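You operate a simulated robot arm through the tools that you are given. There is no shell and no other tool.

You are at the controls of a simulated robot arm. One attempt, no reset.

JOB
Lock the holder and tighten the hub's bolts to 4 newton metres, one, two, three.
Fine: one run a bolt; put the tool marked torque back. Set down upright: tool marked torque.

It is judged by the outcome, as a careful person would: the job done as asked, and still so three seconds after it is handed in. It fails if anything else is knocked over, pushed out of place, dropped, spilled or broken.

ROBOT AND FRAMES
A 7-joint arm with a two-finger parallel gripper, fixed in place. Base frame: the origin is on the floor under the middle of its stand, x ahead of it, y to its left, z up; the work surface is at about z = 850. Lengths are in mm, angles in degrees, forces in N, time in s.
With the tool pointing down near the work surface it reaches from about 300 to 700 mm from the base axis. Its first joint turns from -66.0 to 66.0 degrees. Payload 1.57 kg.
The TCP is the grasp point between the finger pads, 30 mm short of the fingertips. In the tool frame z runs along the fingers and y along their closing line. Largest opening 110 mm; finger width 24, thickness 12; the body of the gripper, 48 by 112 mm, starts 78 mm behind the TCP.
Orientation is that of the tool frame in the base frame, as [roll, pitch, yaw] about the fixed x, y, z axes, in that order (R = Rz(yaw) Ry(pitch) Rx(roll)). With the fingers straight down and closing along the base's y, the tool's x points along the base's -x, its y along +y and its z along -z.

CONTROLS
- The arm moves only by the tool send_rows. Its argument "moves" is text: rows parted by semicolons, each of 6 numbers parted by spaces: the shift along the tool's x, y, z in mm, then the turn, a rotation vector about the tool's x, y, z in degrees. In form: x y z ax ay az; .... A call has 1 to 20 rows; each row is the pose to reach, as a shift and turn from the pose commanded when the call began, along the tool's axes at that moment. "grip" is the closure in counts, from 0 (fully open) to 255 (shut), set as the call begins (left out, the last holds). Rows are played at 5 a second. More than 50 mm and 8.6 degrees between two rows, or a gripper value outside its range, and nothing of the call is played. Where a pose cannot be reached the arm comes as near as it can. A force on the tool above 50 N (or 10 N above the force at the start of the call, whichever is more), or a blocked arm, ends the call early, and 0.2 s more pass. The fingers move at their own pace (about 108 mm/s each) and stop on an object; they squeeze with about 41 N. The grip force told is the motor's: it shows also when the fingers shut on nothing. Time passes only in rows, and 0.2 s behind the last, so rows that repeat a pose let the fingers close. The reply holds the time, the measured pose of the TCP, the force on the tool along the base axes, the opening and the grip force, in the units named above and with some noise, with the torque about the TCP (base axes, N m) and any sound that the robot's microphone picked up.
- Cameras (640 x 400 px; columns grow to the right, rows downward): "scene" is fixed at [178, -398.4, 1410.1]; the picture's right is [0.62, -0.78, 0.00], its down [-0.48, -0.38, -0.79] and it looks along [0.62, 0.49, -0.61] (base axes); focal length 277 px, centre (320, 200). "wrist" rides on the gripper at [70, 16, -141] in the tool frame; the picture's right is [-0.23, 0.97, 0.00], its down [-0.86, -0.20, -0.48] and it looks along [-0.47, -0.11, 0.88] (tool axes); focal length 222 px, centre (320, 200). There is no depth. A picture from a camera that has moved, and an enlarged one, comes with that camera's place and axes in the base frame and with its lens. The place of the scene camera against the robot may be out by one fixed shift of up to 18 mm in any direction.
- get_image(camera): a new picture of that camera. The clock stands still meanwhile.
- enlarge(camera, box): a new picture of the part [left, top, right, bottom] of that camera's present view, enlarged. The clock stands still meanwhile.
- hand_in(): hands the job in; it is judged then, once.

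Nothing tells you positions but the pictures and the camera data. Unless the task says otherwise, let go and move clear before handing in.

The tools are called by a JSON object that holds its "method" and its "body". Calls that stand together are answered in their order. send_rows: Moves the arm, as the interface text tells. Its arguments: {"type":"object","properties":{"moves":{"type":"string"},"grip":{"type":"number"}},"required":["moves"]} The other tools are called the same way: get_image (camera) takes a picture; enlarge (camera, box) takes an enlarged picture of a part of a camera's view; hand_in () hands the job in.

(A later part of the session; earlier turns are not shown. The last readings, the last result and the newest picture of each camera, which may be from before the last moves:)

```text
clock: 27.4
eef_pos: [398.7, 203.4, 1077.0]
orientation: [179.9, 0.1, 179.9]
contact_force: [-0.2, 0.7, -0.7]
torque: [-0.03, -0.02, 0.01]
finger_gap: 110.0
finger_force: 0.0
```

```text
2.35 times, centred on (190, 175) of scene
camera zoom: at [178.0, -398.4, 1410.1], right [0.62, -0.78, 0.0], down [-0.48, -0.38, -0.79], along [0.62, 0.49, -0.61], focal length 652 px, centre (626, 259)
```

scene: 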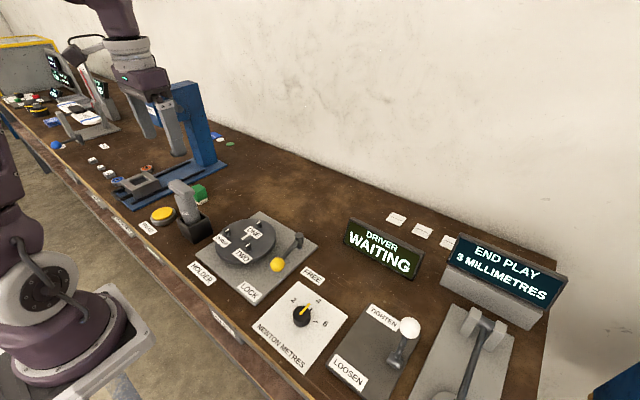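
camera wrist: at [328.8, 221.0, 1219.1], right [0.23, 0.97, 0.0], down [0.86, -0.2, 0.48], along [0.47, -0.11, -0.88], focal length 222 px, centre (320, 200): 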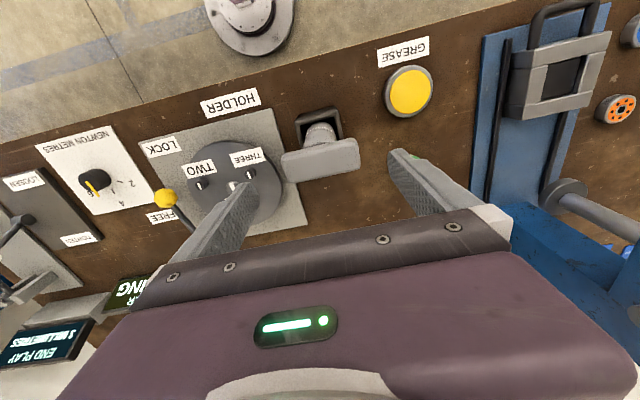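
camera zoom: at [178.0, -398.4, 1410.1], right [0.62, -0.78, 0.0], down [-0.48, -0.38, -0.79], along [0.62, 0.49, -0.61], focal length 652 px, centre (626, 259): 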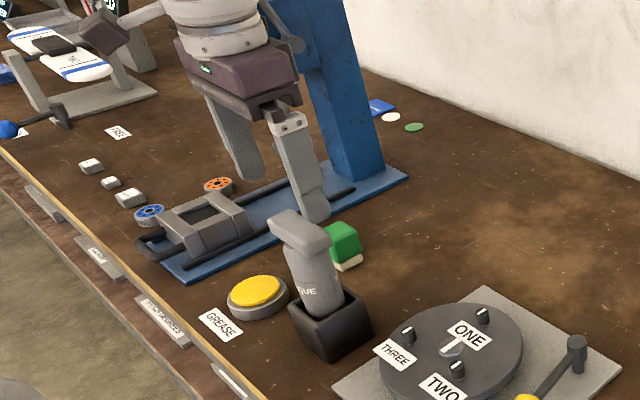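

The T-bar centre works out at (397, 205.7) with its top at z≈1019. I'll correct by a couple of millimetres and descend so the bar sits at pad height.

{"method": "send_rows", "body": {"moves": "1.5 2 20 0 0 0; 1.5 2 40 0 0 0; 1.5 2 58 0 0 0; 1.5 2 70 0 0 0; 1.5 2 70 0 0 0", "grip": 0}}

{"method": "get_image", "body": {"camera": "wrist"}}

{"method": "enlarge", "body": {"camera": "scene", "box": [110, 110, 270, 260]}}

```text
clock: 28.6
eef_pos: [397.6, 206.5, 1005.7]
orientation: [-180.0, 0.1, 179.9]
contact_force: [0.3, 0.5, 0.1]
torque: [0.04, 0.01, -0.01]
finger_gap: 109.7
finger_force: 0.0
```

```text
taken
camera wrist: at [327.2, 224.2, 1148.0], right [0.23, 0.97, 0.0], down [0.86, -0.2, 0.48], along [0.47, -0.11, -0.88], focal length 222 px, centre (320, 200)
```

wrist: 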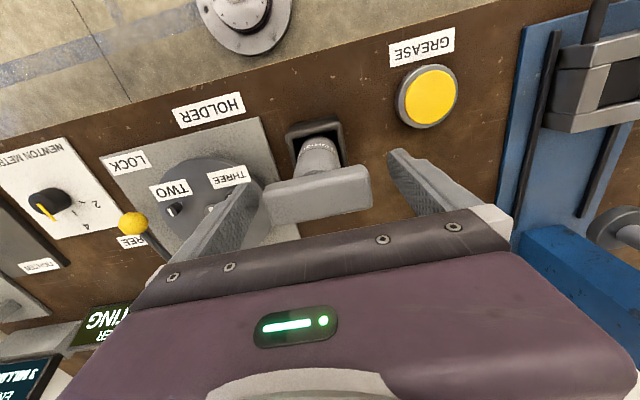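

```text
2.67 times, centred on (190, 185) of scene
camera zoom: at [178.0, -398.4, 1410.1], right [0.62, -0.78, 0.0], down [-0.48, -0.38, -0.79], along [0.62, 0.49, -0.61], focal length 739 px, centre (667, 240)
```

zoom: 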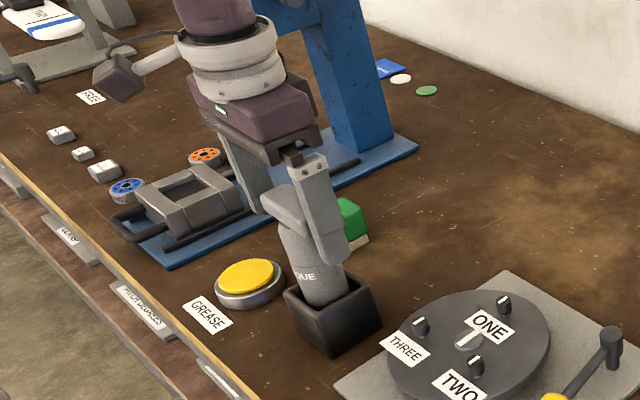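

The bar is centred between the pads. Closing on its ends.

{"method": "send_rows", "body": {"moves": "0 0 0 0 0 0; 0 0 0 0 0 0; 0 0 0 0 0 0; 0 0 0 0 0 0", "grip": 255}}

{"method": "get_image", "body": {"camera": "wrist"}}

{"method": "enlarge", "body": {"camera": "scene", "box": [110, 110, 270, 260]}}

```text
clock: 29.6
eef_pos: [398.1, 207.9, 1006.3]
orientation: [-180.0, 0.0, 179.9]
contact_force: [0.2, -1.3, 0.8]
torque: [-0.04, -0.01, -0.01]
finger_gap: 75.8
finger_force: 41.1
```

```text
taken
camera wrist: at [327.2, 224.2, 1148.2], right [0.23, 0.97, 0.0], down [0.86, -0.2, 0.48], along [0.47, -0.11, -0.88], focal length 222 px, centre (320, 200)
```

wrist: 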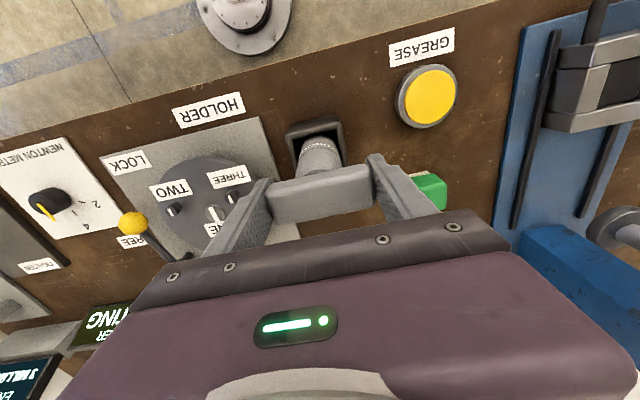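

```text
2.67 times, centred on (190, 185) of scene
camera zoom: at [178.0, -398.4, 1410.1], right [0.62, -0.78, 0.0], down [-0.48, -0.38, -0.79], along [0.62, 0.49, -0.61], focal length 739 px, centre (667, 240)
```

zoom: 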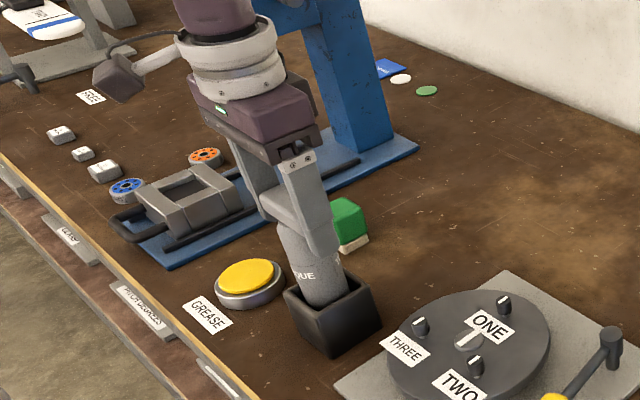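

The bar is held firmly (75.8 mm, 41 N). I'll lift a little first and check it comes up straight.

{"method": "send_rows", "body": {"moves": "0 0 -5 0 0 0; 0 0 -10 0 0 0; 0 0 -20 0 0 0; 0 0 -30 0 0 0; 0 0 -30 0 0 0"}}

{"method": "enlarge", "body": {"camera": "scene", "box": [110, 110, 270, 260]}}

{"method": "get_image", "body": {"camera": "wrist"}}

```text
clock: 30.8
eef_pos: [397.4, 207.7, 1034.4]
orientation: [-180.0, -0.1, 180.0]
contact_force: [0.4, 0.1, -3.9]
torque: [-0.02, 0.01, -0.01]
finger_gap: 76.0
finger_force: 41.2
```

```text
2.67 times, centred on (190, 185) of scene
camera zoom: at [178.1, -398.4, 1410.1], right [0.62, -0.78, 0.0], down [-0.48, -0.38, -0.79], along [0.62, 0.49, -0.61], focal length 739 px, centre (667, 240)
```

zoom: 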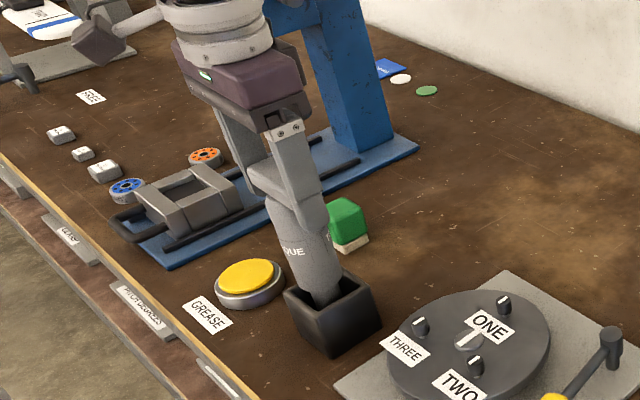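

```text
taken
camera wrist: at [326.5, 225.0, 1177.6], right [0.23, 0.97, 0.0], down [0.86, -0.2, 0.48], along [0.47, -0.11, -0.88], focal length 222 px, centre (320, 200)
```

wrist: 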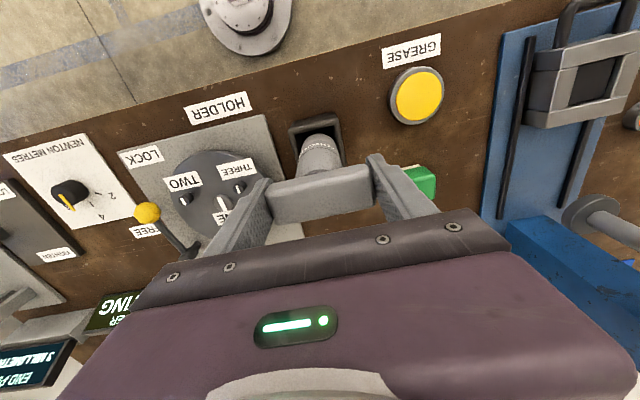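

It came up straight, weighing about 0.4 kg. I'll lift it clear of the box and look at its tip.

{"method": "send_rows", "body": {"moves": "0 0 -20 0 0 0; 0 0 -40 0 0 0; 0 0 -60 0 0 0; 0 0 -80 0 0 0; 0 0 -100 0 0 0; 0 0 -100 0 0 0"}}

{"method": "enlarge", "body": {"camera": "scene", "box": [100, 70, 280, 250]}}

{"method": "get_image", "body": {"camera": "wrist"}}

{"method": "get_image", "body": {"camera": "scene"}}

```text
clock: 32.2
eef_pos: [394.8, 207.1, 1137.7]
orientation: [-180.0, -0.1, -180.0]
contact_force: [-0.3, -0.6, -4.3]
torque: [0.01, 0.0, 0.0]
finger_gap: 75.6
finger_force: 41.1
```

```text
2.22 times, centred on (190, 160) of scene
camera zoom: at [178.1, -398.4, 1410.1], right [0.62, -0.78, 0.0], down [-0.48, -0.38, -0.79], along [0.62, 0.49, -0.61], focal length 616 px, centre (609, 289)
```

zoom: 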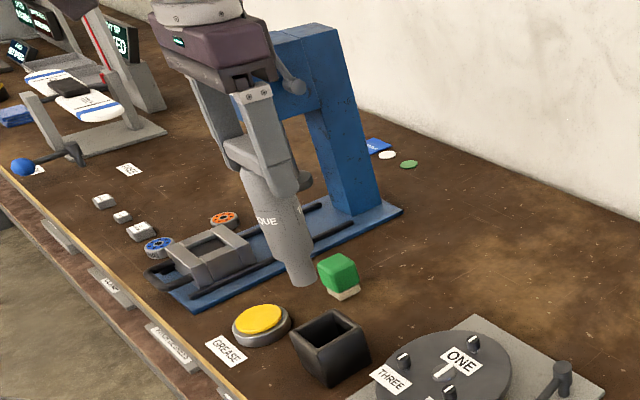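

```text
taken
camera wrist: at [326.0, 224.4, 1278.1], right [0.23, 0.97, 0.0], down [0.86, -0.2, 0.48], along [0.47, -0.11, -0.88], focal length 222 px, centre (320, 200)
```

wrist: 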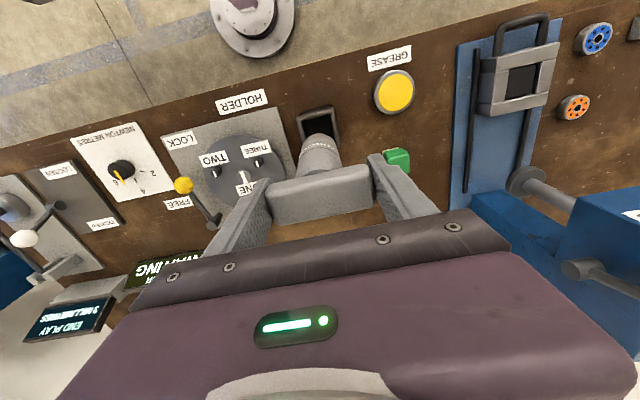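

```text
taken
```

scene: 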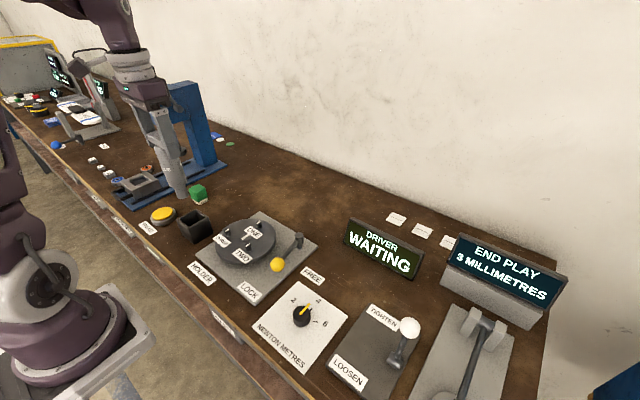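

The tool is free and hanging straight; its tip is about 147 mm below the TCP. Triangulated bolt tops: ONE (498, 50), TWO (428, 10), THREE (428, 91), all near z≈912. I'll hover over bolt ONE.

{"method": "send_rows", "body": {"moves": "-10 -16 0 0 0 0; -24 -38 0 0 0 0; -38 -59 0 0 0 0; -52 -80 0 0 0 0; -66 -102 0 0 0 0; -80 -124 5 0 0 0; -92 -142 15 0 0 0; -101.6 -156.8 30 0 0 0; -101.6 -156.8 30 0 0 0; -101.6 -156.8 30 0 0 0"}}

{"method": "get_image", "body": {"camera": "wrist"}}

{"method": "enlarge", "body": {"camera": "wrist", "box": [230, 80, 410, 220]}}

{"method": "enlarge", "body": {"camera": "scene", "box": [180, 130, 340, 290]}}

```text
clock: 34.4
eef_pos: [497.1, 52.3, 1105.0]
orientation: [-180.0, 0.0, -180.0]
contact_force: [0.5, -0.4, -4.6]
torque: [0.01, 0.02, 0.0]
finger_gap: 75.6
finger_force: 41.0
```

```text
taken
camera wrist: at [427.0, 69.7, 1247.0], right [0.23, 0.97, 0.0], down [0.86, -0.2, 0.48], along [0.47, -0.11, -0.88], focal length 222 px, centre (320, 200)
```

wrist: 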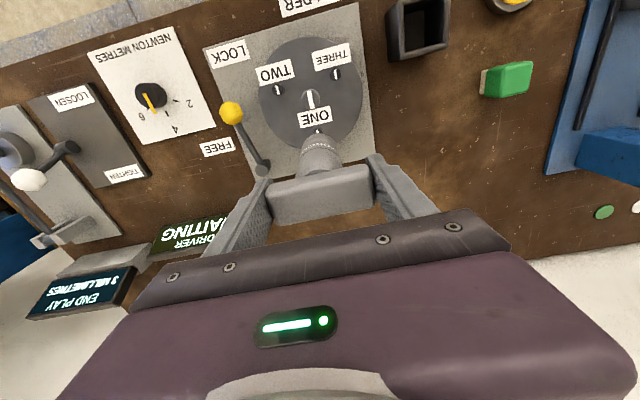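

```text
2.86 times, centred on (320, 150) of wrist
camera zoom: at [427.0, 69.7, 1247.0], right [0.23, 0.97, 0.0], down [0.86, -0.2, 0.48], along [0.47, -0.11, -0.88], focal length 635 px, centre (320, 343)
```

zoom: 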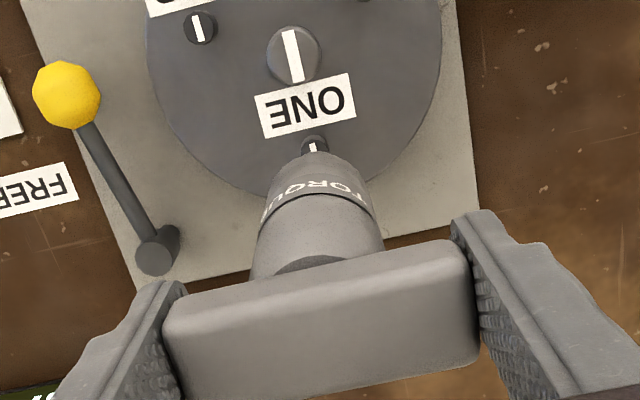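

```text
2.50 times, centred on (260, 210) of scene
camera zoom: at [178.1, -398.4, 1410.1], right [0.62, -0.78, 0.0], down [-0.48, -0.38, -0.79], along [0.62, 0.49, -0.61], focal length 693 px, centre (470, 175)
```

zoom: 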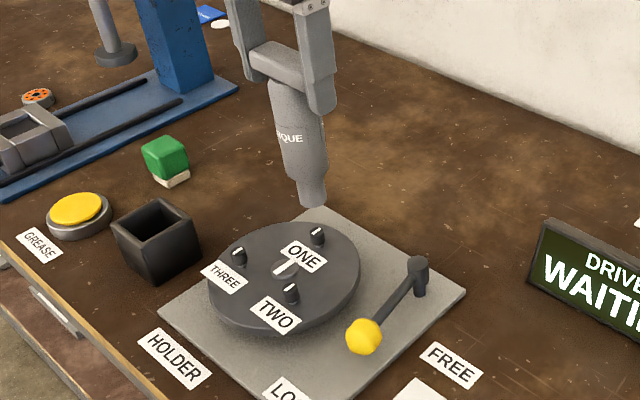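

The tool is over bolt ONE but I estimate it is about 2 mm too far in +x and +y. I'll correct that and come down to just above the bolt for a closer check.

{"method": "send_rows", "body": {"moves": "1 -1 10 0 0 0; 2 -2 20 0 0 0; 2 -2 25 0 0 0; 2 -2 25 0 0 0"}}

{"method": "enlarge", "body": {"camera": "wrist", "box": [250, 100, 390, 200]}}

{"method": "enlarge", "body": {"camera": "scene", "box": [210, 180, 300, 270]}}

```text
clock: 35.4
eef_pos: [494.1, 49.9, 1079.0]
orientation: [180.0, 0.0, -180.0]
contact_force: [0.3, -0.4, -2.9]
torque: [-0.01, 0.0, 0.0]
finger_gap: 75.9
finger_force: 40.8
```

```text
4.00 times, centred on (320, 150) of wrist
camera zoom: at [424.4, 66.0, 1221.7], right [0.23, 0.97, 0.0], down [0.86, -0.2, 0.48], along [0.47, -0.11, -0.88], focal length 888 px, centre (320, 400)
```

zoom: 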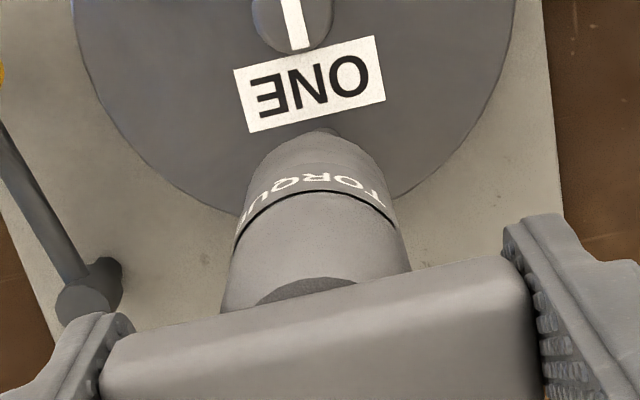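

```text
4.44 times, centred on (255, 225) of scene
camera zoom: at [178.1, -398.4, 1410.1], right [0.62, -0.78, 0.0], down [-0.48, -0.38, -0.79], along [0.62, 0.49, -0.61], focal length 1232 px, centre (609, 89)
```

zoom: 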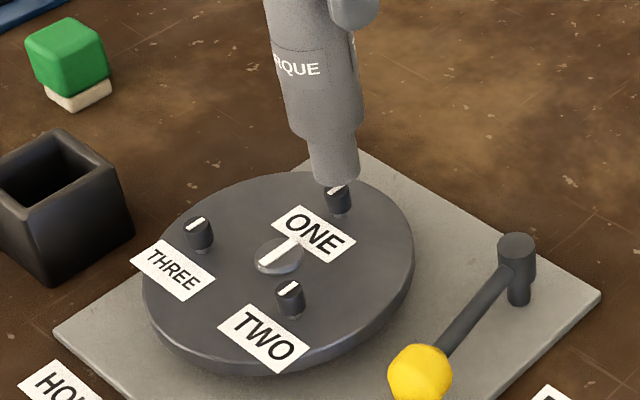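

Alignment is within about 1–2 mm. I'll nudge +0.5 in x and +1.5 in y, then lower slowly towards the bolt, watching force and sound.

{"method": "send_rows", "body": {"moves": "-0.5 1.5 0 0 0 0; -0.5 1.5 2 0 0 0; -0.5 1.5 4 0 0 0; -0.5 1.5 6 0 0 0; -0.5 1.5 7 0 0 0; -0.5 1.5 7 0 0 0"}}

{"method": "enlarge", "body": {"camera": "scene", "box": [210, 180, 300, 270]}}

{"method": "enlarge", "body": {"camera": "wrist", "box": [250, 100, 390, 200]}}

```text
clock: 36.8
eef_pos: [495.9, 49.8, 1073.5]
orientation: [180.0, 0.0, -180.0]
contact_force: [0.0, -0.3, -4.4]
torque: [-0.01, 0.0, 0.0]
finger_gap: 75.9
finger_force: 40.7
```

```text
4.44 times, centred on (255, 225) of scene
camera zoom: at [178.1, -398.4, 1410.1], right [0.62, -0.78, 0.0], down [-0.48, -0.38, -0.79], along [0.62, 0.49, -0.61], focal length 1232 px, centre (609, 89)
```

zoom: 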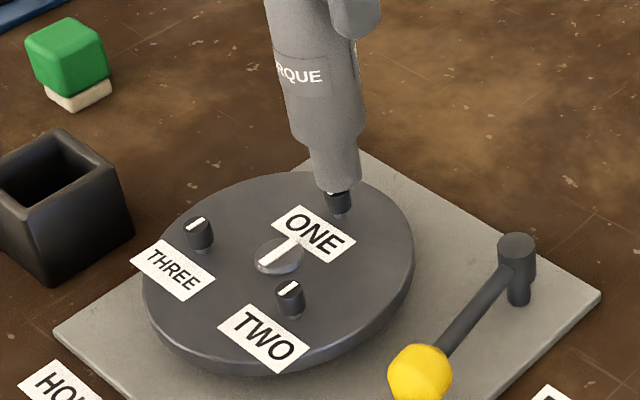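

```text
4.00 times, centred on (320, 150) of wrist
camera zoom: at [425.7, 67.3, 1215.4], right [0.23, 0.97, 0.0], down [0.86, -0.2, 0.48], along [0.47, -0.11, -0.88], focal length 888 px, centre (320, 400)
```

zoom: 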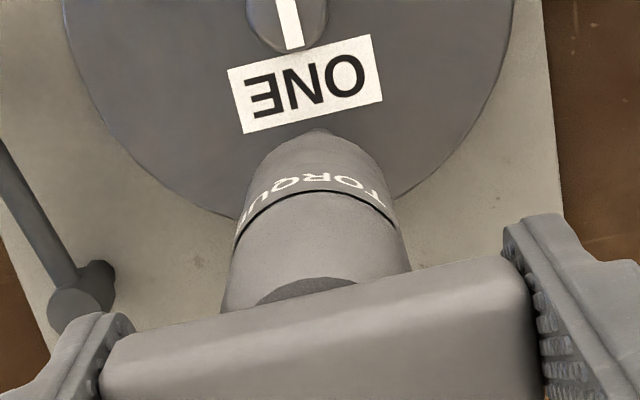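

{"method": "enlarge", "body": {"camera": "scene", "box": [238, 195, 278, 235]}}

{"method": "enlarge", "body": {"camera": "wrist", "box": [295, 115, 345, 150]}}

```text
10.00 times, centred on (258, 215) of scene
camera zoom: at [178.1, -398.4, 1410.1], right [0.62, -0.78, 0.0], down [-0.48, -0.38, -0.79], along [0.62, 0.49, -0.61], focal length 2773 px, centre (940, 50)
```

zoom: 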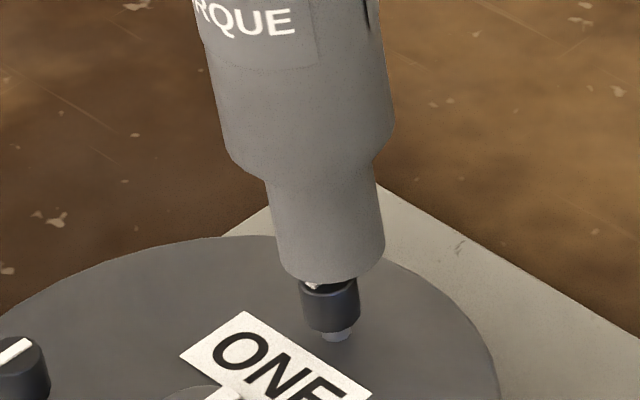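

```text
11.43 times, centred on (320, 132) of wrist
camera zoom: at [425.7, 67.3, 1215.4], right [0.23, 0.97, 0.0], down [0.86, -0.2, 0.48], along [0.47, -0.11, -0.88], focal length 2538 px, centre (320, 971)
```

zoom: 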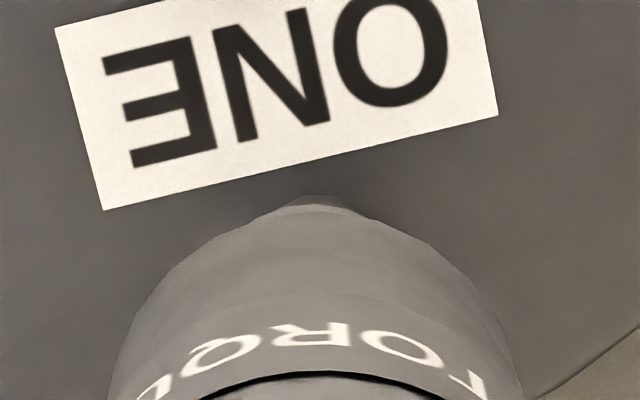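

The 10× view shows the nose sits about 3.6 mm to the right of the bolt axis; combining with the wrist view, the tool is ~4 mm too far in +x and ~1 mm low in y. I'll lift slightly, correct and recheck.

{"method": "send_rows", "body": {"moves": "0 0 -4 0 0 0; 2 0.6 -4 0 0 0; 4 1.2 -4 0 0 0; 4 1.2 -4 0 0 0; 4 1.2 -4 0 0 0"}}

{"method": "enlarge", "body": {"camera": "scene", "box": [238, 195, 278, 235]}}

{"method": "enlarge", "body": {"camera": "wrist", "box": [295, 115, 345, 150]}}

```text
clock: 38.0
eef_pos: [492.5, 52.5, 1078.8]
orientation: [-180.0, 0.0, -180.0]
contact_force: [-0.1, -0.5, -4.0]
torque: [-0.02, 0.0, -0.03]
finger_gap: 75.7
finger_force: 41.2
```

```text
10.00 times, centred on (258, 215) of scene
camera zoom: at [178.1, -398.4, 1410.1], right [0.62, -0.78, 0.0], down [-0.48, -0.38, -0.79], along [0.62, 0.49, -0.61], focal length 2773 px, centre (940, 50)
```

zoom: 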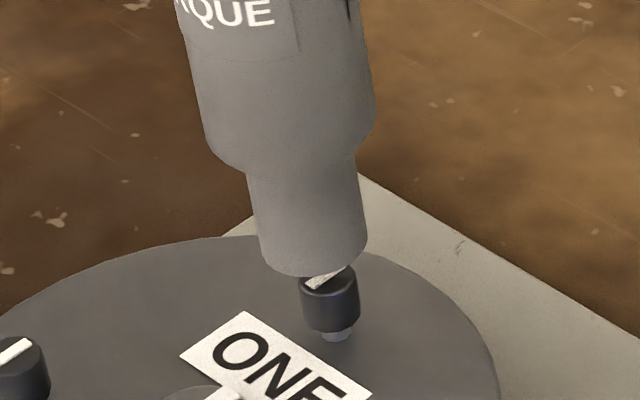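

```text
11.43 times, centred on (320, 132) of wrist
camera zoom: at [421.7, 68.8, 1219.7], right [0.23, 0.97, 0.0], down [0.86, -0.2, 0.48], along [0.47, -0.11, -0.88], focal length 2538 px, centre (320, 971)
```

zoom: 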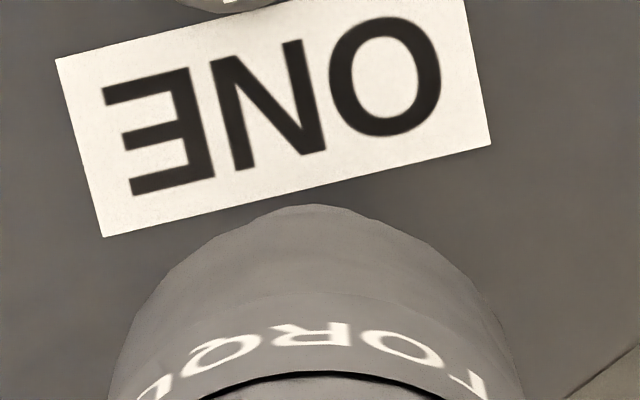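

Now it's about 1.7 mm too far left in the scene view. A small correction back and another check.

{"method": "send_rows", "body": {"moves": "-0.8 -0.3 0 0 0 0; -1.6 -0.5 0 0 0 0; -1.6 -0.5 0 0 0 0; -1.6 -0.5 0 0 0 0"}}

{"method": "enlarge", "body": {"camera": "scene", "box": [238, 195, 278, 235]}}

{"method": "enlarge", "body": {"camera": "wrist", "box": [295, 115, 345, 150]}}

```text
clock: 39.0
eef_pos: [493.2, 51.4, 1077.5]
orientation: [-179.9, 0.0, 179.9]
contact_force: [0.2, -0.4, -4.0]
torque: [-0.01, 0.02, -0.03]
finger_gap: 75.9
finger_force: 40.9
```

```text
10.00 times, centred on (258, 215) of scene
camera zoom: at [178.1, -398.4, 1410.1], right [0.62, -0.78, 0.0], down [-0.48, -0.38, -0.79], along [0.62, 0.49, -0.61], focal length 2773 px, centre (940, 50)
```

zoom: 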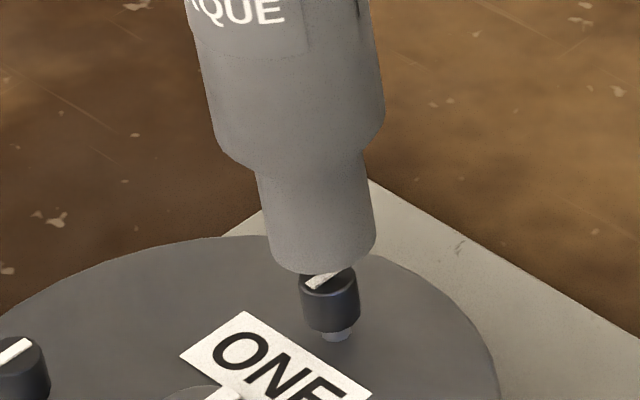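

```text
11.43 times, centred on (320, 132) of wrist
camera zoom: at [423.8, 67.8, 1219.5], right [0.23, 0.97, 0.0], down [0.86, -0.2, 0.48], along [0.47, -0.11, -0.88], focal length 2538 px, centre (320, 971)
```

zoom: 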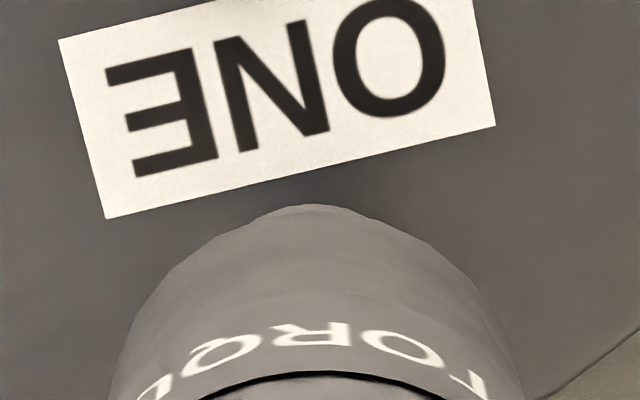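

Within about 0.7 mm now; the tip is roughly 9 mm above the bolt. I'll lower it slowly in 1 mm steps and watch the force.

{"method": "send_rows", "body": {"moves": "0.4 0.4 2 0 0 0; 0.4 0.4 4 0 0 0; 0.4 0.4 6 0 0 0; 0.4 0.4 7 0 0 0; 0.4 0.4 8 0 0 0; 0.4 0.4 9 0 0 0; 0.4 0.4 9 0 0 0"}}

{"method": "get_image", "body": {"camera": "scene"}}

{"method": "enlarge", "body": {"camera": "scene", "box": [238, 195, 278, 235]}}

```text
clock: 40.6
eef_pos: [495.1, 51.7, 1069.8]
orientation: [-180.0, -0.1, 179.9]
contact_force: [-0.8, -0.5, -3.8]
torque: [-0.03, 0.01, 0.02]
finger_gap: 75.8
finger_force: 41.0
```

```text
taken
```

scene: 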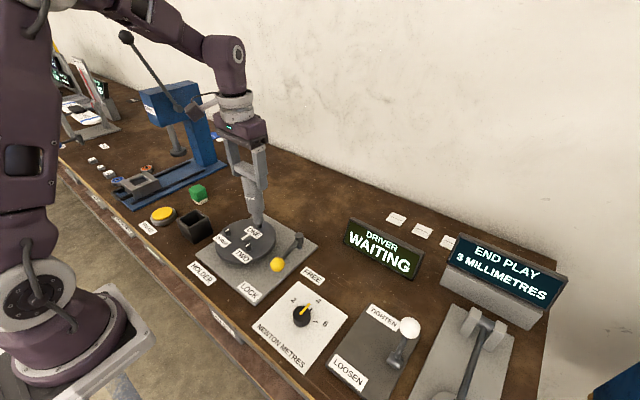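

```text
10.00 times, centred on (258, 215) of scene
camera zoom: at [178.1, -398.4, 1410.1], right [0.62, -0.78, 0.0], down [-0.48, -0.38, -0.79], along [0.62, 0.49, -0.61], focal length 2773 px, centre (940, 50)
```

zoom: 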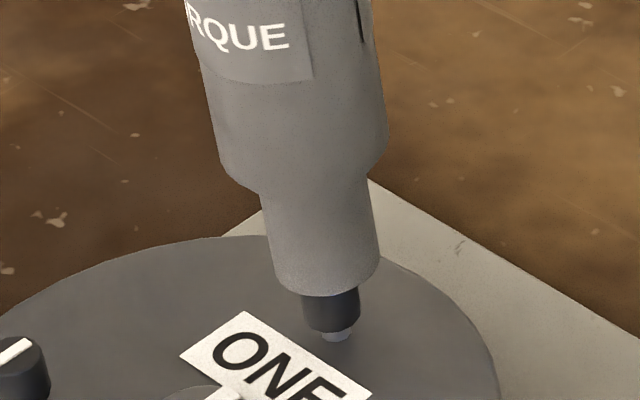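

No contact yet; the nose is right at the bolt head. Continuing down in 1 mm steps.

{"method": "send_rows", "body": {"moves": "0.4 0.4 1 0 0 0; 0.4 0.4 2 0 0 0; 0.4 0.4 3 0 0 0; 0.4 0.4 4 0 0 0; 0.4 0.4 4 0 0 0"}}

{"method": "enlarge", "body": {"camera": "scene", "box": [238, 195, 278, 235]}}

{"method": "enlarge", "body": {"camera": "scene", "box": [330, 200, 440, 290]}}

```text
clock: 41.8
eef_pos: [493.8, 51.7, 1065.9]
orientation: [-179.9, -0.1, -179.9]
contact_force: [-0.4, 0.1, -4.4]
torque: [0.03, -0.01, 0.0]
finger_gap: 75.8
finger_force: 40.8
```

```text
10.00 times, centred on (258, 215) of scene
camera zoom: at [178.1, -398.4, 1410.1], right [0.62, -0.78, 0.0], down [-0.48, -0.38, -0.79], along [0.62, 0.49, -0.61], focal length 2773 px, centre (940, 50)
```

zoom: 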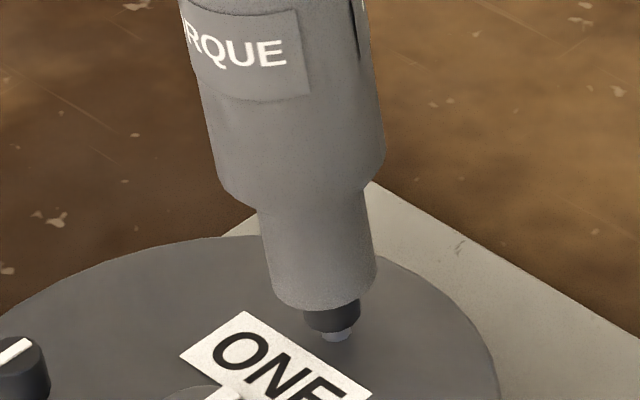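

```text
4.44 times, centred on (385, 245) of scene
camera zoom: at [178.1, -398.4, 1410.1], right [0.62, -0.78, 0.0], down [-0.48, -0.38, -0.79], along [0.62, 0.49, -0.61], focal length 1232 px, centre (31, 0)
```

zoom: 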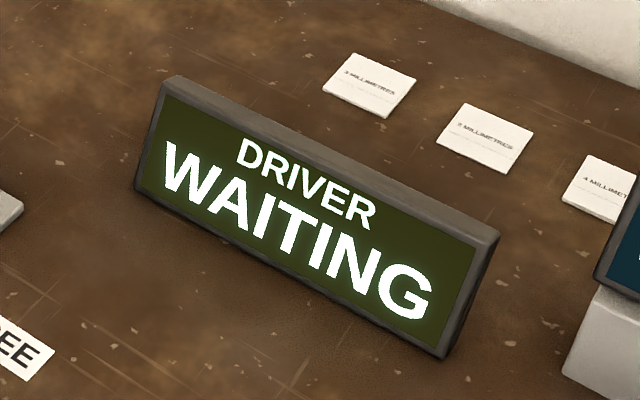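

The bolt head is entering the nose with no contact force. Continuing down gently.

{"method": "send_rows", "body": {"moves": "0 0 1 0 0 0; 0 0 2 0 0 0; 0 0 3 0 0 0; 0 0 4 0 0 0; 0 0 4 0 0 0"}}

{"method": "enlarge", "body": {"camera": "scene", "box": [238, 195, 278, 235]}}

{"method": "enlarge", "body": {"camera": "scene", "box": [330, 200, 440, 290]}}

{"method": "enlarge", "body": {"camera": "wrist", "box": [270, 90, 370, 170]}}

```text
clock: 43.0
eef_pos: [493.2, 49.6, 1061.5]
orientation: [-180.0, 0.0, 179.9]
contact_force: [-0.6, 0.2, -4.2]
torque: [0.0, -0.01, -0.01]
finger_gap: 75.9
finger_force: 40.7
```

```text
10.00 times, centred on (258, 215) of scene
camera zoom: at [178.1, -398.4, 1410.1], right [0.62, -0.78, 0.0], down [-0.48, -0.38, -0.79], along [0.62, 0.49, -0.61], focal length 2773 px, centre (940, 50)
```

zoom: 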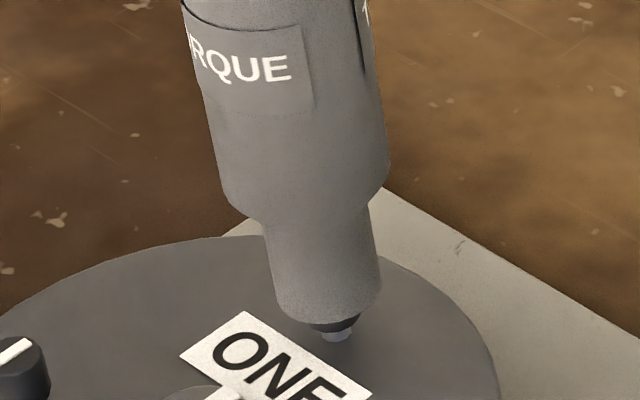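

```text
4.44 times, centred on (385, 245) of scene
camera zoom: at [178.1, -398.4, 1410.1], right [0.62, -0.78, 0.0], down [-0.48, -0.38, -0.79], along [0.62, 0.49, -0.61], focal length 1232 px, centre (31, 0)
```

zoom: 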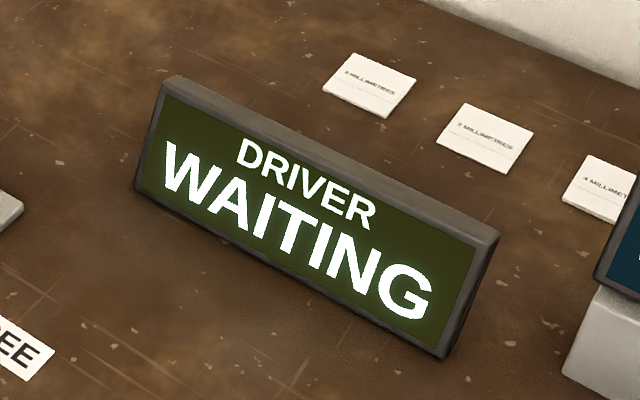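

```text
5.00 times, centred on (320, 130) of wrist
camera zoom: at [423.0, 68.0, 1202.9], right [0.23, 0.97, 0.0], down [0.86, -0.2, 0.48], along [0.47, -0.11, -0.88], focal length 1111 px, centre (320, 550)
```

zoom: 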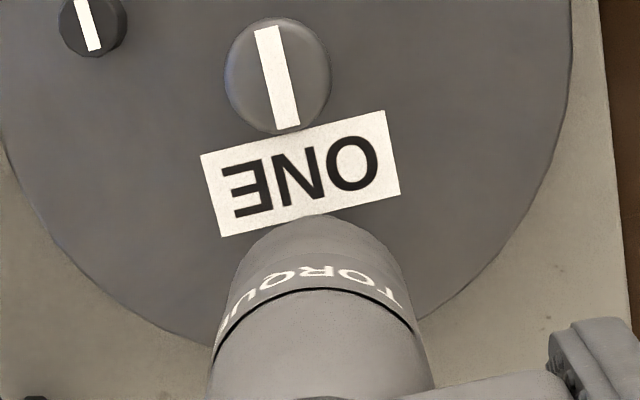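

Still free and well aligned. Continuing in small steps until it seats.

{"method": "send_rows", "body": {"moves": "0 0 1 0 0 0; 0 0 2 0 0 0; 0 0 3 0 0 0; 0 0 3 0 0 0; 0 0 3 0 0 0"}}

{"method": "enlarge", "body": {"camera": "scene", "box": [238, 195, 278, 235]}}

{"method": "enlarge", "body": {"camera": "scene", "box": [330, 200, 440, 290]}}

```text
clock: 44.2
eef_pos: [492.9, 52.0, 1057.3]
orientation: [180.0, 0.0, -179.9]
contact_force: [1.8, -0.1, -4.7]
torque: [-0.02, -0.05, 0.0]
finger_gap: 75.9
finger_force: 41.0
```

```text
10.00 times, centred on (258, 215) of scene
camera zoom: at [178.1, -398.4, 1410.1], right [0.62, -0.78, 0.0], down [-0.48, -0.38, -0.79], along [0.62, 0.49, -0.61], focal length 2773 px, centre (940, 50)
```

zoom: 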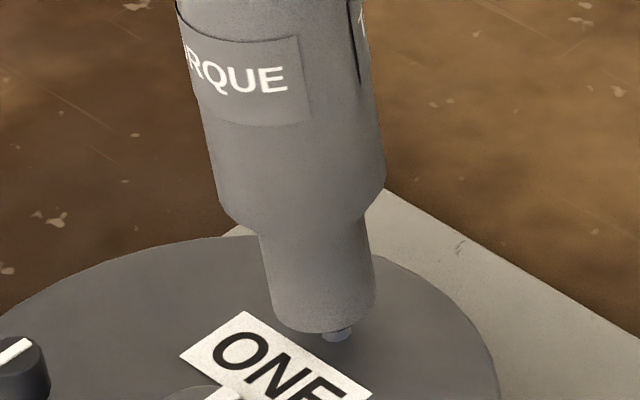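

```text
4.44 times, centred on (385, 245) of scene
camera zoom: at [178.1, -398.4, 1410.1], right [0.62, -0.78, 0.0], down [-0.48, -0.38, -0.79], along [0.62, 0.49, -0.61], focal length 1232 px, centre (31, 0)
```

zoom: 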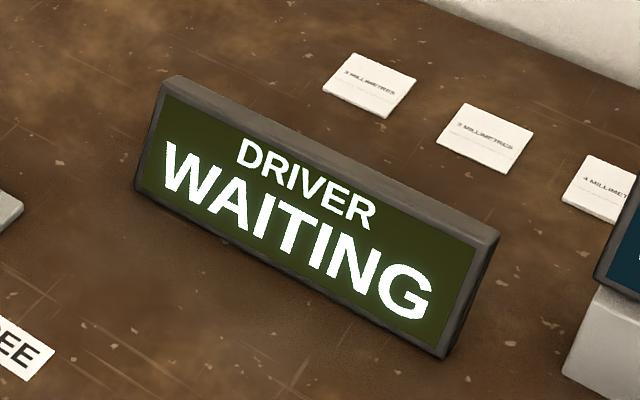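

A slight sideways force shows the tool is ~1 mm too far to −x. I'll nudge it and keep lowering.

{"method": "send_rows", "body": {"moves": "-1 -0.4 0 0 0 0; -1 -0.4 1 0 0 0; -1 -0.4 2 0 0 0; -1 -0.4 3 0 0 0; -1 -0.4 3 0 0 0"}}

{"method": "enlarge", "body": {"camera": "scene", "box": [238, 195, 278, 235]}}

{"method": "enlarge", "body": {"camera": "scene", "box": [330, 200, 440, 290]}}

```text
clock: 45.4
eef_pos: [495.3, 51.5, 1055.4]
orientation: [-180.0, 0.0, -179.9]
contact_force: [0.7, -0.5, -3.7]
torque: [-0.03, 0.03, 0.0]
finger_gap: 75.8
finger_force: 40.9
```

```text
10.00 times, centred on (258, 215) of scene
camera zoom: at [178.1, -398.4, 1410.1], right [0.62, -0.78, 0.0], down [-0.48, -0.38, -0.79], along [0.62, 0.49, -0.61], focal length 2773 px, centre (940, 50)
```

zoom: 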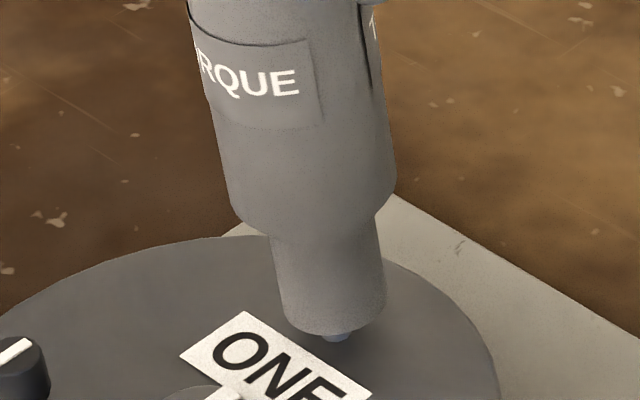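

```text
4.44 times, centred on (385, 245) of scene
camera zoom: at [178.1, -398.4, 1410.1], right [0.62, -0.78, 0.0], down [-0.48, -0.38, -0.79], along [0.62, 0.49, -0.61], focal length 1232 px, centre (31, 0)
```

zoom: 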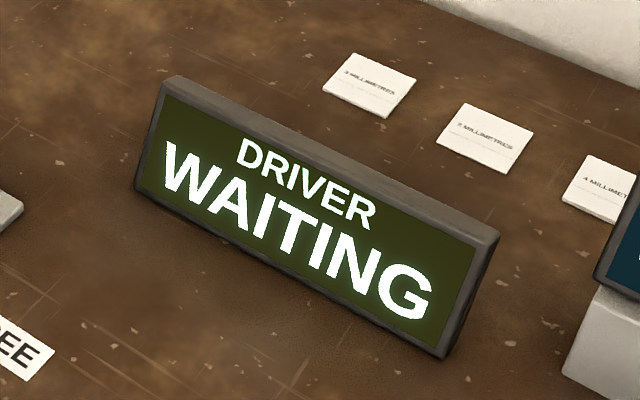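

{"method": "send_rows", "body": {"moves": "0.4 0.4 1 0 0 0; 0.4 0.4 2 0 0 0; 0.4 0.4 3 0 0 0; 0.4 0.4 3 0 0 0; 0.4 0.4 3 0 0 0"}}

{"method": "get_image", "body": {"camera": "scene"}}

{"method": "enlarge", "body": {"camera": "scene", "box": [238, 195, 278, 235]}}

```text
clock: 46.6
eef_pos: [494.3, 52.7, 1051.3]
orientation: [180.0, 0.0, 179.9]
contact_force: [1.0, 0.3, -3.6]
torque: [-0.02, 0.01, -0.01]
finger_gap: 76.1
finger_force: 41.3
```

```text
taken
```

scene: 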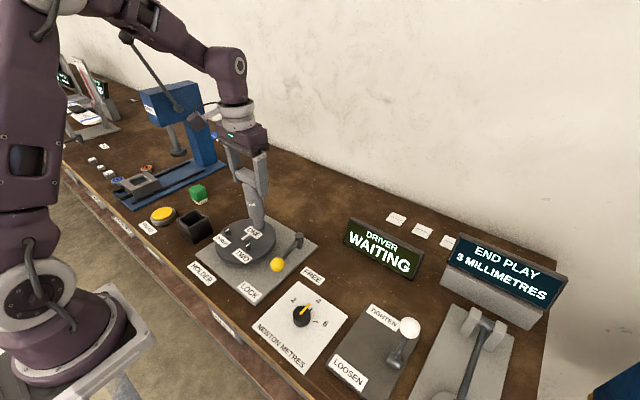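

```text
10.00 times, centred on (258, 215) of scene
camera zoom: at [178.1, -398.4, 1410.1], right [0.62, -0.78, 0.0], down [-0.48, -0.38, -0.79], along [0.62, 0.49, -0.61], focal length 2773 px, centre (940, 50)
```

zoom: 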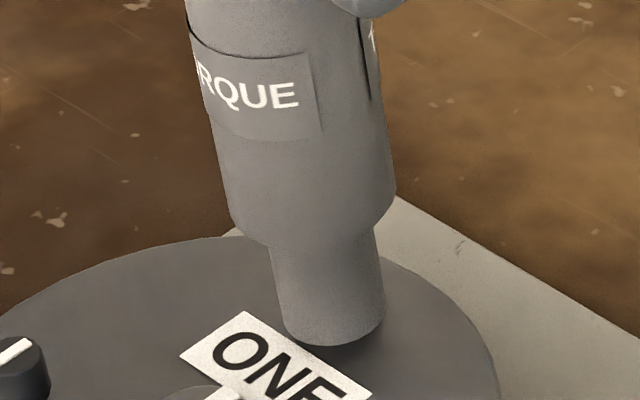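

The bolt is fully inside the nose. A few more millimetres to seat it.

{"method": "send_rows", "body": {"moves": "0 0 1 0 0 0; 0 0 2 0 0 0; 0 0 3 0 0 0; 0 0 3 0 0 0; 0 0 3 0 0 0"}}

{"method": "get_image", "body": {"camera": "scene"}}

{"method": "enlarge", "body": {"camera": "scene", "box": [238, 195, 278, 235]}}

```text
clock: 47.8
eef_pos: [494.4, 52.1, 1048.7]
orientation: [180.0, 0.0, 180.0]
contact_force: [0.6, 0.3, -3.5]
torque: [-0.04, 0.0, 0.0]
finger_gap: 76.0
finger_force: 41.5
```

```text
taken
```

scene: 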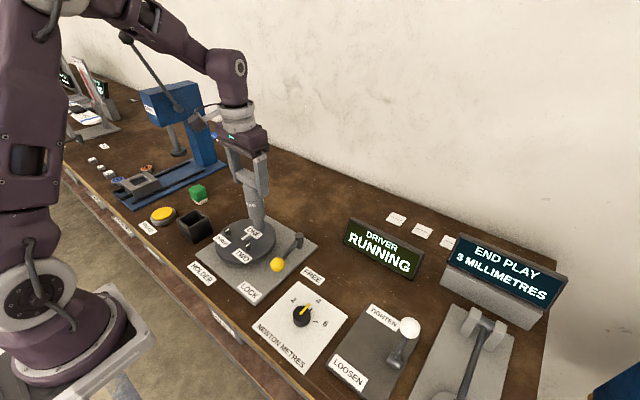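

```text
10.00 times, centred on (258, 215) of scene
camera zoom: at [178.1, -398.4, 1410.1], right [0.62, -0.78, 0.0], down [-0.48, -0.38, -0.79], along [0.62, 0.49, -0.61], focal length 2773 px, centre (940, 50)
```

zoom: 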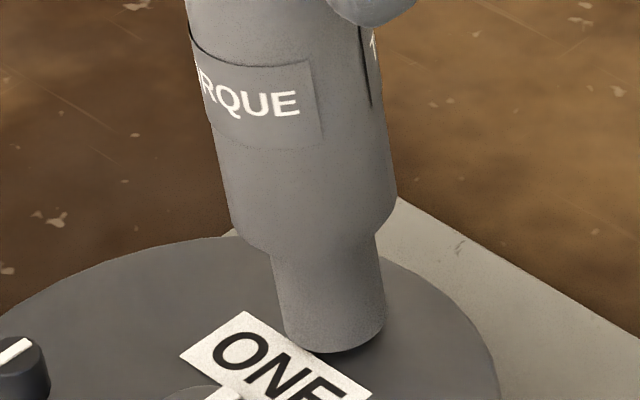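

The driver shows RUNNING — it engages when seated on the bolt. I'll hold still and wait for it to finish.

{"method": "send_rows", "body": {"moves": "0 0 0 0 0 0; 0 0 0 0 0 0; 0 0 0 0 0 0; 0 0 0 0 0 0; 0 0 0 0 0 0"}}

{"method": "enlarge", "body": {"camera": "scene", "box": [230, 180, 440, 310]}}

```text
clock: 49.0
eef_pos: [495.1, 52.2, 1048.1]
orientation: [-180.0, 0.0, 180.0]
contact_force: [-0.6, -0.1, -3.6]
torque: [0.02, -0.01, 0.01]
finger_gap: 76.0
finger_force: 41.0
```

```text
3.05 times, centred on (335, 245) of scene
camera zoom: at [178.1, -398.4, 1410.1], right [0.62, -0.78, 0.0], down [-0.48, -0.38, -0.79], along [0.62, 0.49, -0.61], focal length 845 px, centre (274, 63)
```

zoom: 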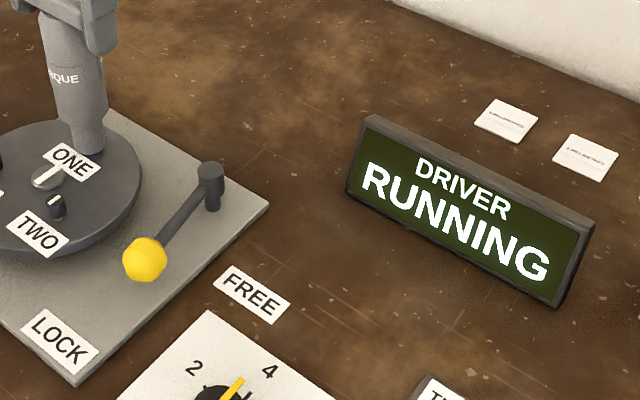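

Still RUNNING. Holding on, listening for the click.

{"method": "send_rows", "body": {"moves": "0 0 0 0 0 0; 0 0 0 0 0 0; 0 0 0 0 0 0; 0 0 0 0 0 0; 0 0 0 0 0 0"}}

{"method": "enlarge", "body": {"camera": "scene", "box": [230, 180, 440, 310]}}

```text
clock: 50.2
eef_pos: [495.5, 52.3, 1048.9]
orientation: [180.0, 0.0, 180.0]
contact_force: [-0.8, -0.4, -4.0]
torque: [0.01, -0.03, 0.0]
finger_gap: 76.0
finger_force: 40.6
```

```text
3.05 times, centred on (335, 245) of scene
camera zoom: at [178.1, -398.4, 1410.1], right [0.62, -0.78, 0.0], down [-0.48, -0.38, -0.79], along [0.62, 0.49, -0.61], focal length 845 px, centre (274, 63)
```

zoom: 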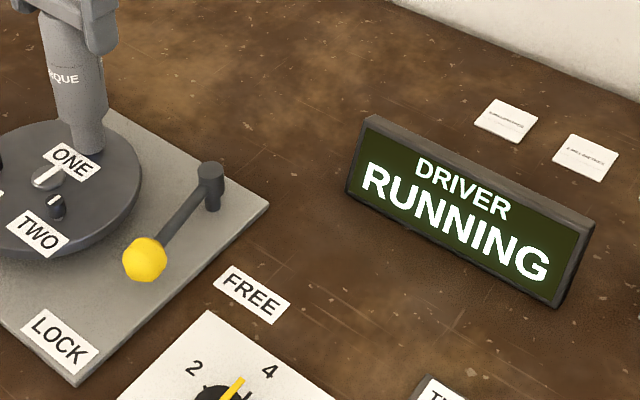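

{"method": "send_rows", "body": {"moves": "0 0 0 0 0 0; 0 0 0 0 0 0; 0 0 0 0 0 0; 0 0 0 0 0 0; 0 0 0 0 0 0"}}

{"method": "enlarge", "body": {"camera": "scene", "box": [230, 180, 440, 310]}}

```text
clock: 51.4
eef_pos: [494.1, 53.0, 1049.6]
orientation: [-179.9, -0.1, 179.9]
contact_force: [-0.6, 0.1, -5.2]
torque: [-0.01, 0.04, -0.01]
finger_gap: 75.7
finger_force: 40.6
```

```text
3.05 times, centred on (335, 245) of scene
camera zoom: at [178.1, -398.4, 1410.1], right [0.62, -0.78, 0.0], down [-0.48, -0.38, -0.79], along [0.62, 0.49, -0.61], focal length 845 px, centre (274, 63)
```

zoom: 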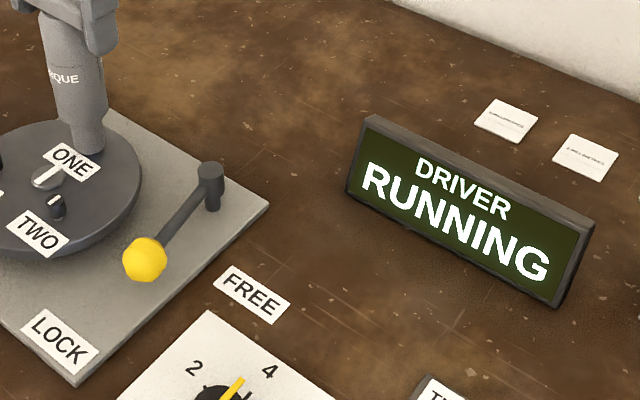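

{"method": "send_rows", "body": {"moves": "0 0 0 0 0 0; 0 0 0 0 0 0; 0 0 0 0 0 0; 0 0 0 0 0 0; 0 0 0 0 0 0; 0 0 0 0 0 0; 0 0 0 0 0 0; 0 0 0 0 0 0; 0 0 0 0 0 0; 0 0 0 0 0 0"}}

{"method": "enlarge", "body": {"camera": "scene", "box": [230, 180, 440, 310]}}

```text
clock: 53.6
eef_pos: [495.3, 51.2, 1048.2]
orientation: [-180.0, -0.1, -179.9]
contact_force: [1.0, 0.8, -4.0]
torque: [0.0, -0.01, 0.02]
finger_gap: 75.7
finger_force: 41.0
```

```text
3.05 times, centred on (335, 245) of scene
camera zoom: at [178.1, -398.4, 1410.1], right [0.62, -0.78, 0.0], down [-0.48, -0.38, -0.79], along [0.62, 0.49, -0.61], focal length 845 px, centre (274, 63)
```

zoom: 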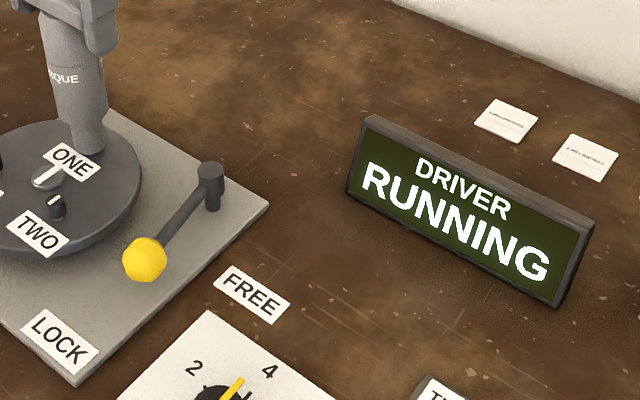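

{"method": "send_rows", "body": {"moves": "0 0 0 0 0 0; 0 0 0 0 0 0; 0 0 0 0 0 0; 0 0 0 0 0 0; 0 0 0 0 0 0; 0 0 0 0 0 0; 0 0 0 0 0 0; 0 0 0 0 0 0; 0 0 0 0 0 0; 0 0 0 0 0 0; 0 0 0 0 0 0; 0 0 0 0 0 0; 0 0 0 0 0 0; 0 0 0 0 0 0; 0 0 0 0 0 0"}}

{"method": "enlarge", "body": {"camera": "scene", "box": [230, 180, 440, 310]}}

{"method": "enlarge", "body": {"camera": "wrist", "box": [220, 60, 420, 180]}}

{"method": "enlarge", "body": {"camera": "scene", "box": [238, 195, 278, 235]}}

```text
clock: 56.8
eef_pos: [494.4, 52.3, 1050.1]
orientation: [-179.9, 0.0, 180.0]
contact_force: [0.0, 0.3, -4.2]
torque: [0.01, 0.0, 0.04]
finger_gap: 75.6
finger_force: 40.7
```

```text
3.05 times, centred on (335, 245) of scene
camera zoom: at [178.1, -398.4, 1410.1], right [0.62, -0.78, 0.0], down [-0.48, -0.38, -0.79], along [0.62, 0.49, -0.61], focal length 845 px, centre (274, 63)
```

zoom: 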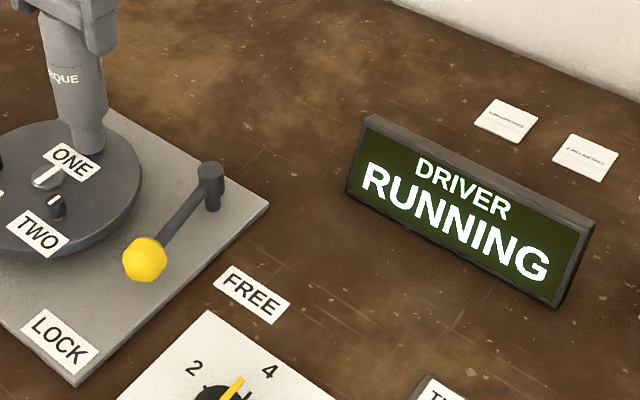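

```text
3.20 times, centred on (320, 120) of wrist
camera zoom: at [424.5, 69.3, 1190.8], right [0.23, 0.97, 0.0], down [0.86, -0.2, 0.48], along [0.47, -0.11, -0.88], focal length 711 px, centre (320, 456)
```

zoom: 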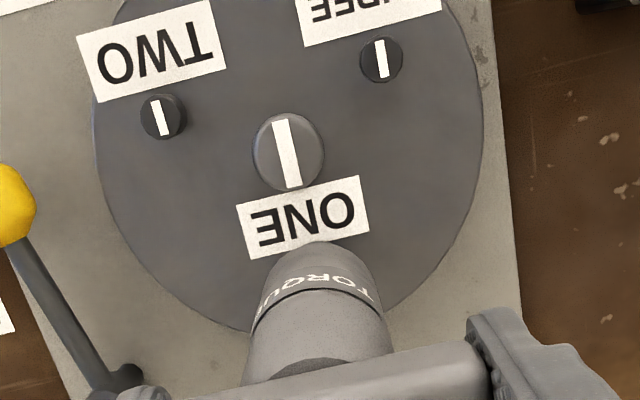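

```text
10.00 times, centred on (258, 215) of scene
camera zoom: at [178.1, -398.4, 1410.1], right [0.62, -0.78, 0.0], down [-0.48, -0.38, -0.79], along [0.62, 0.49, -0.61], focal length 2773 px, centre (940, 50)
```

zoom: 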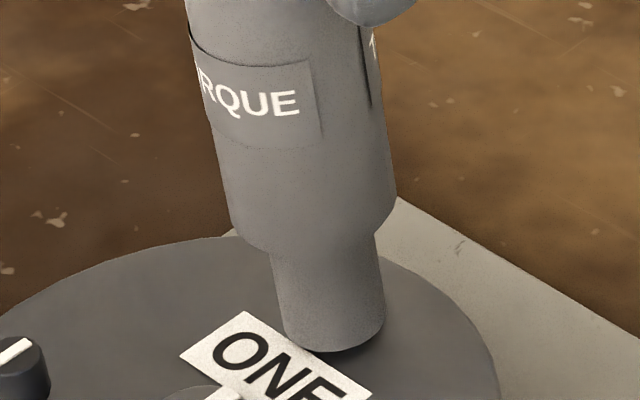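

{"method": "send_rows", "body": {"moves": "0 0 0 0 0 0; 0 0 0 0 0 0; 0 0 0 0 0 0; 0 0 0 0 0 0; 0 0 0 0 0 0; 0 0 0 0 0 0; 0 0 0 0 0 0; 0 0 0 0 0 0; 0 0 0 0 0 0; 0 0 0 0 0 0"}}

{"method": "enlarge", "body": {"camera": "scene", "box": [230, 180, 440, 310]}}

```text
clock: 59.0
eef_pos: [496.1, 51.8, 1048.6]
orientation: [-180.0, 0.0, 180.0]
contact_force: [0.9, 0.8, -4.2]
torque: [0.02, -0.02, 0.0]
finger_gap: 75.8
finger_force: 41.2
```

```text
3.05 times, centred on (335, 245) of scene
camera zoom: at [178.1, -398.4, 1410.1], right [0.62, -0.78, 0.0], down [-0.48, -0.38, -0.79], along [0.62, 0.49, -0.61], focal length 845 px, centre (274, 63)
```

zoom: 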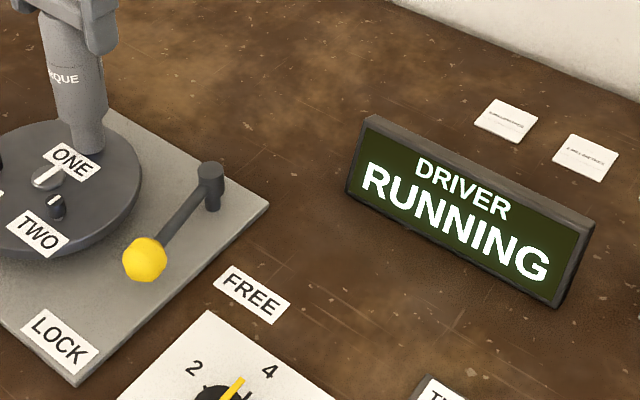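

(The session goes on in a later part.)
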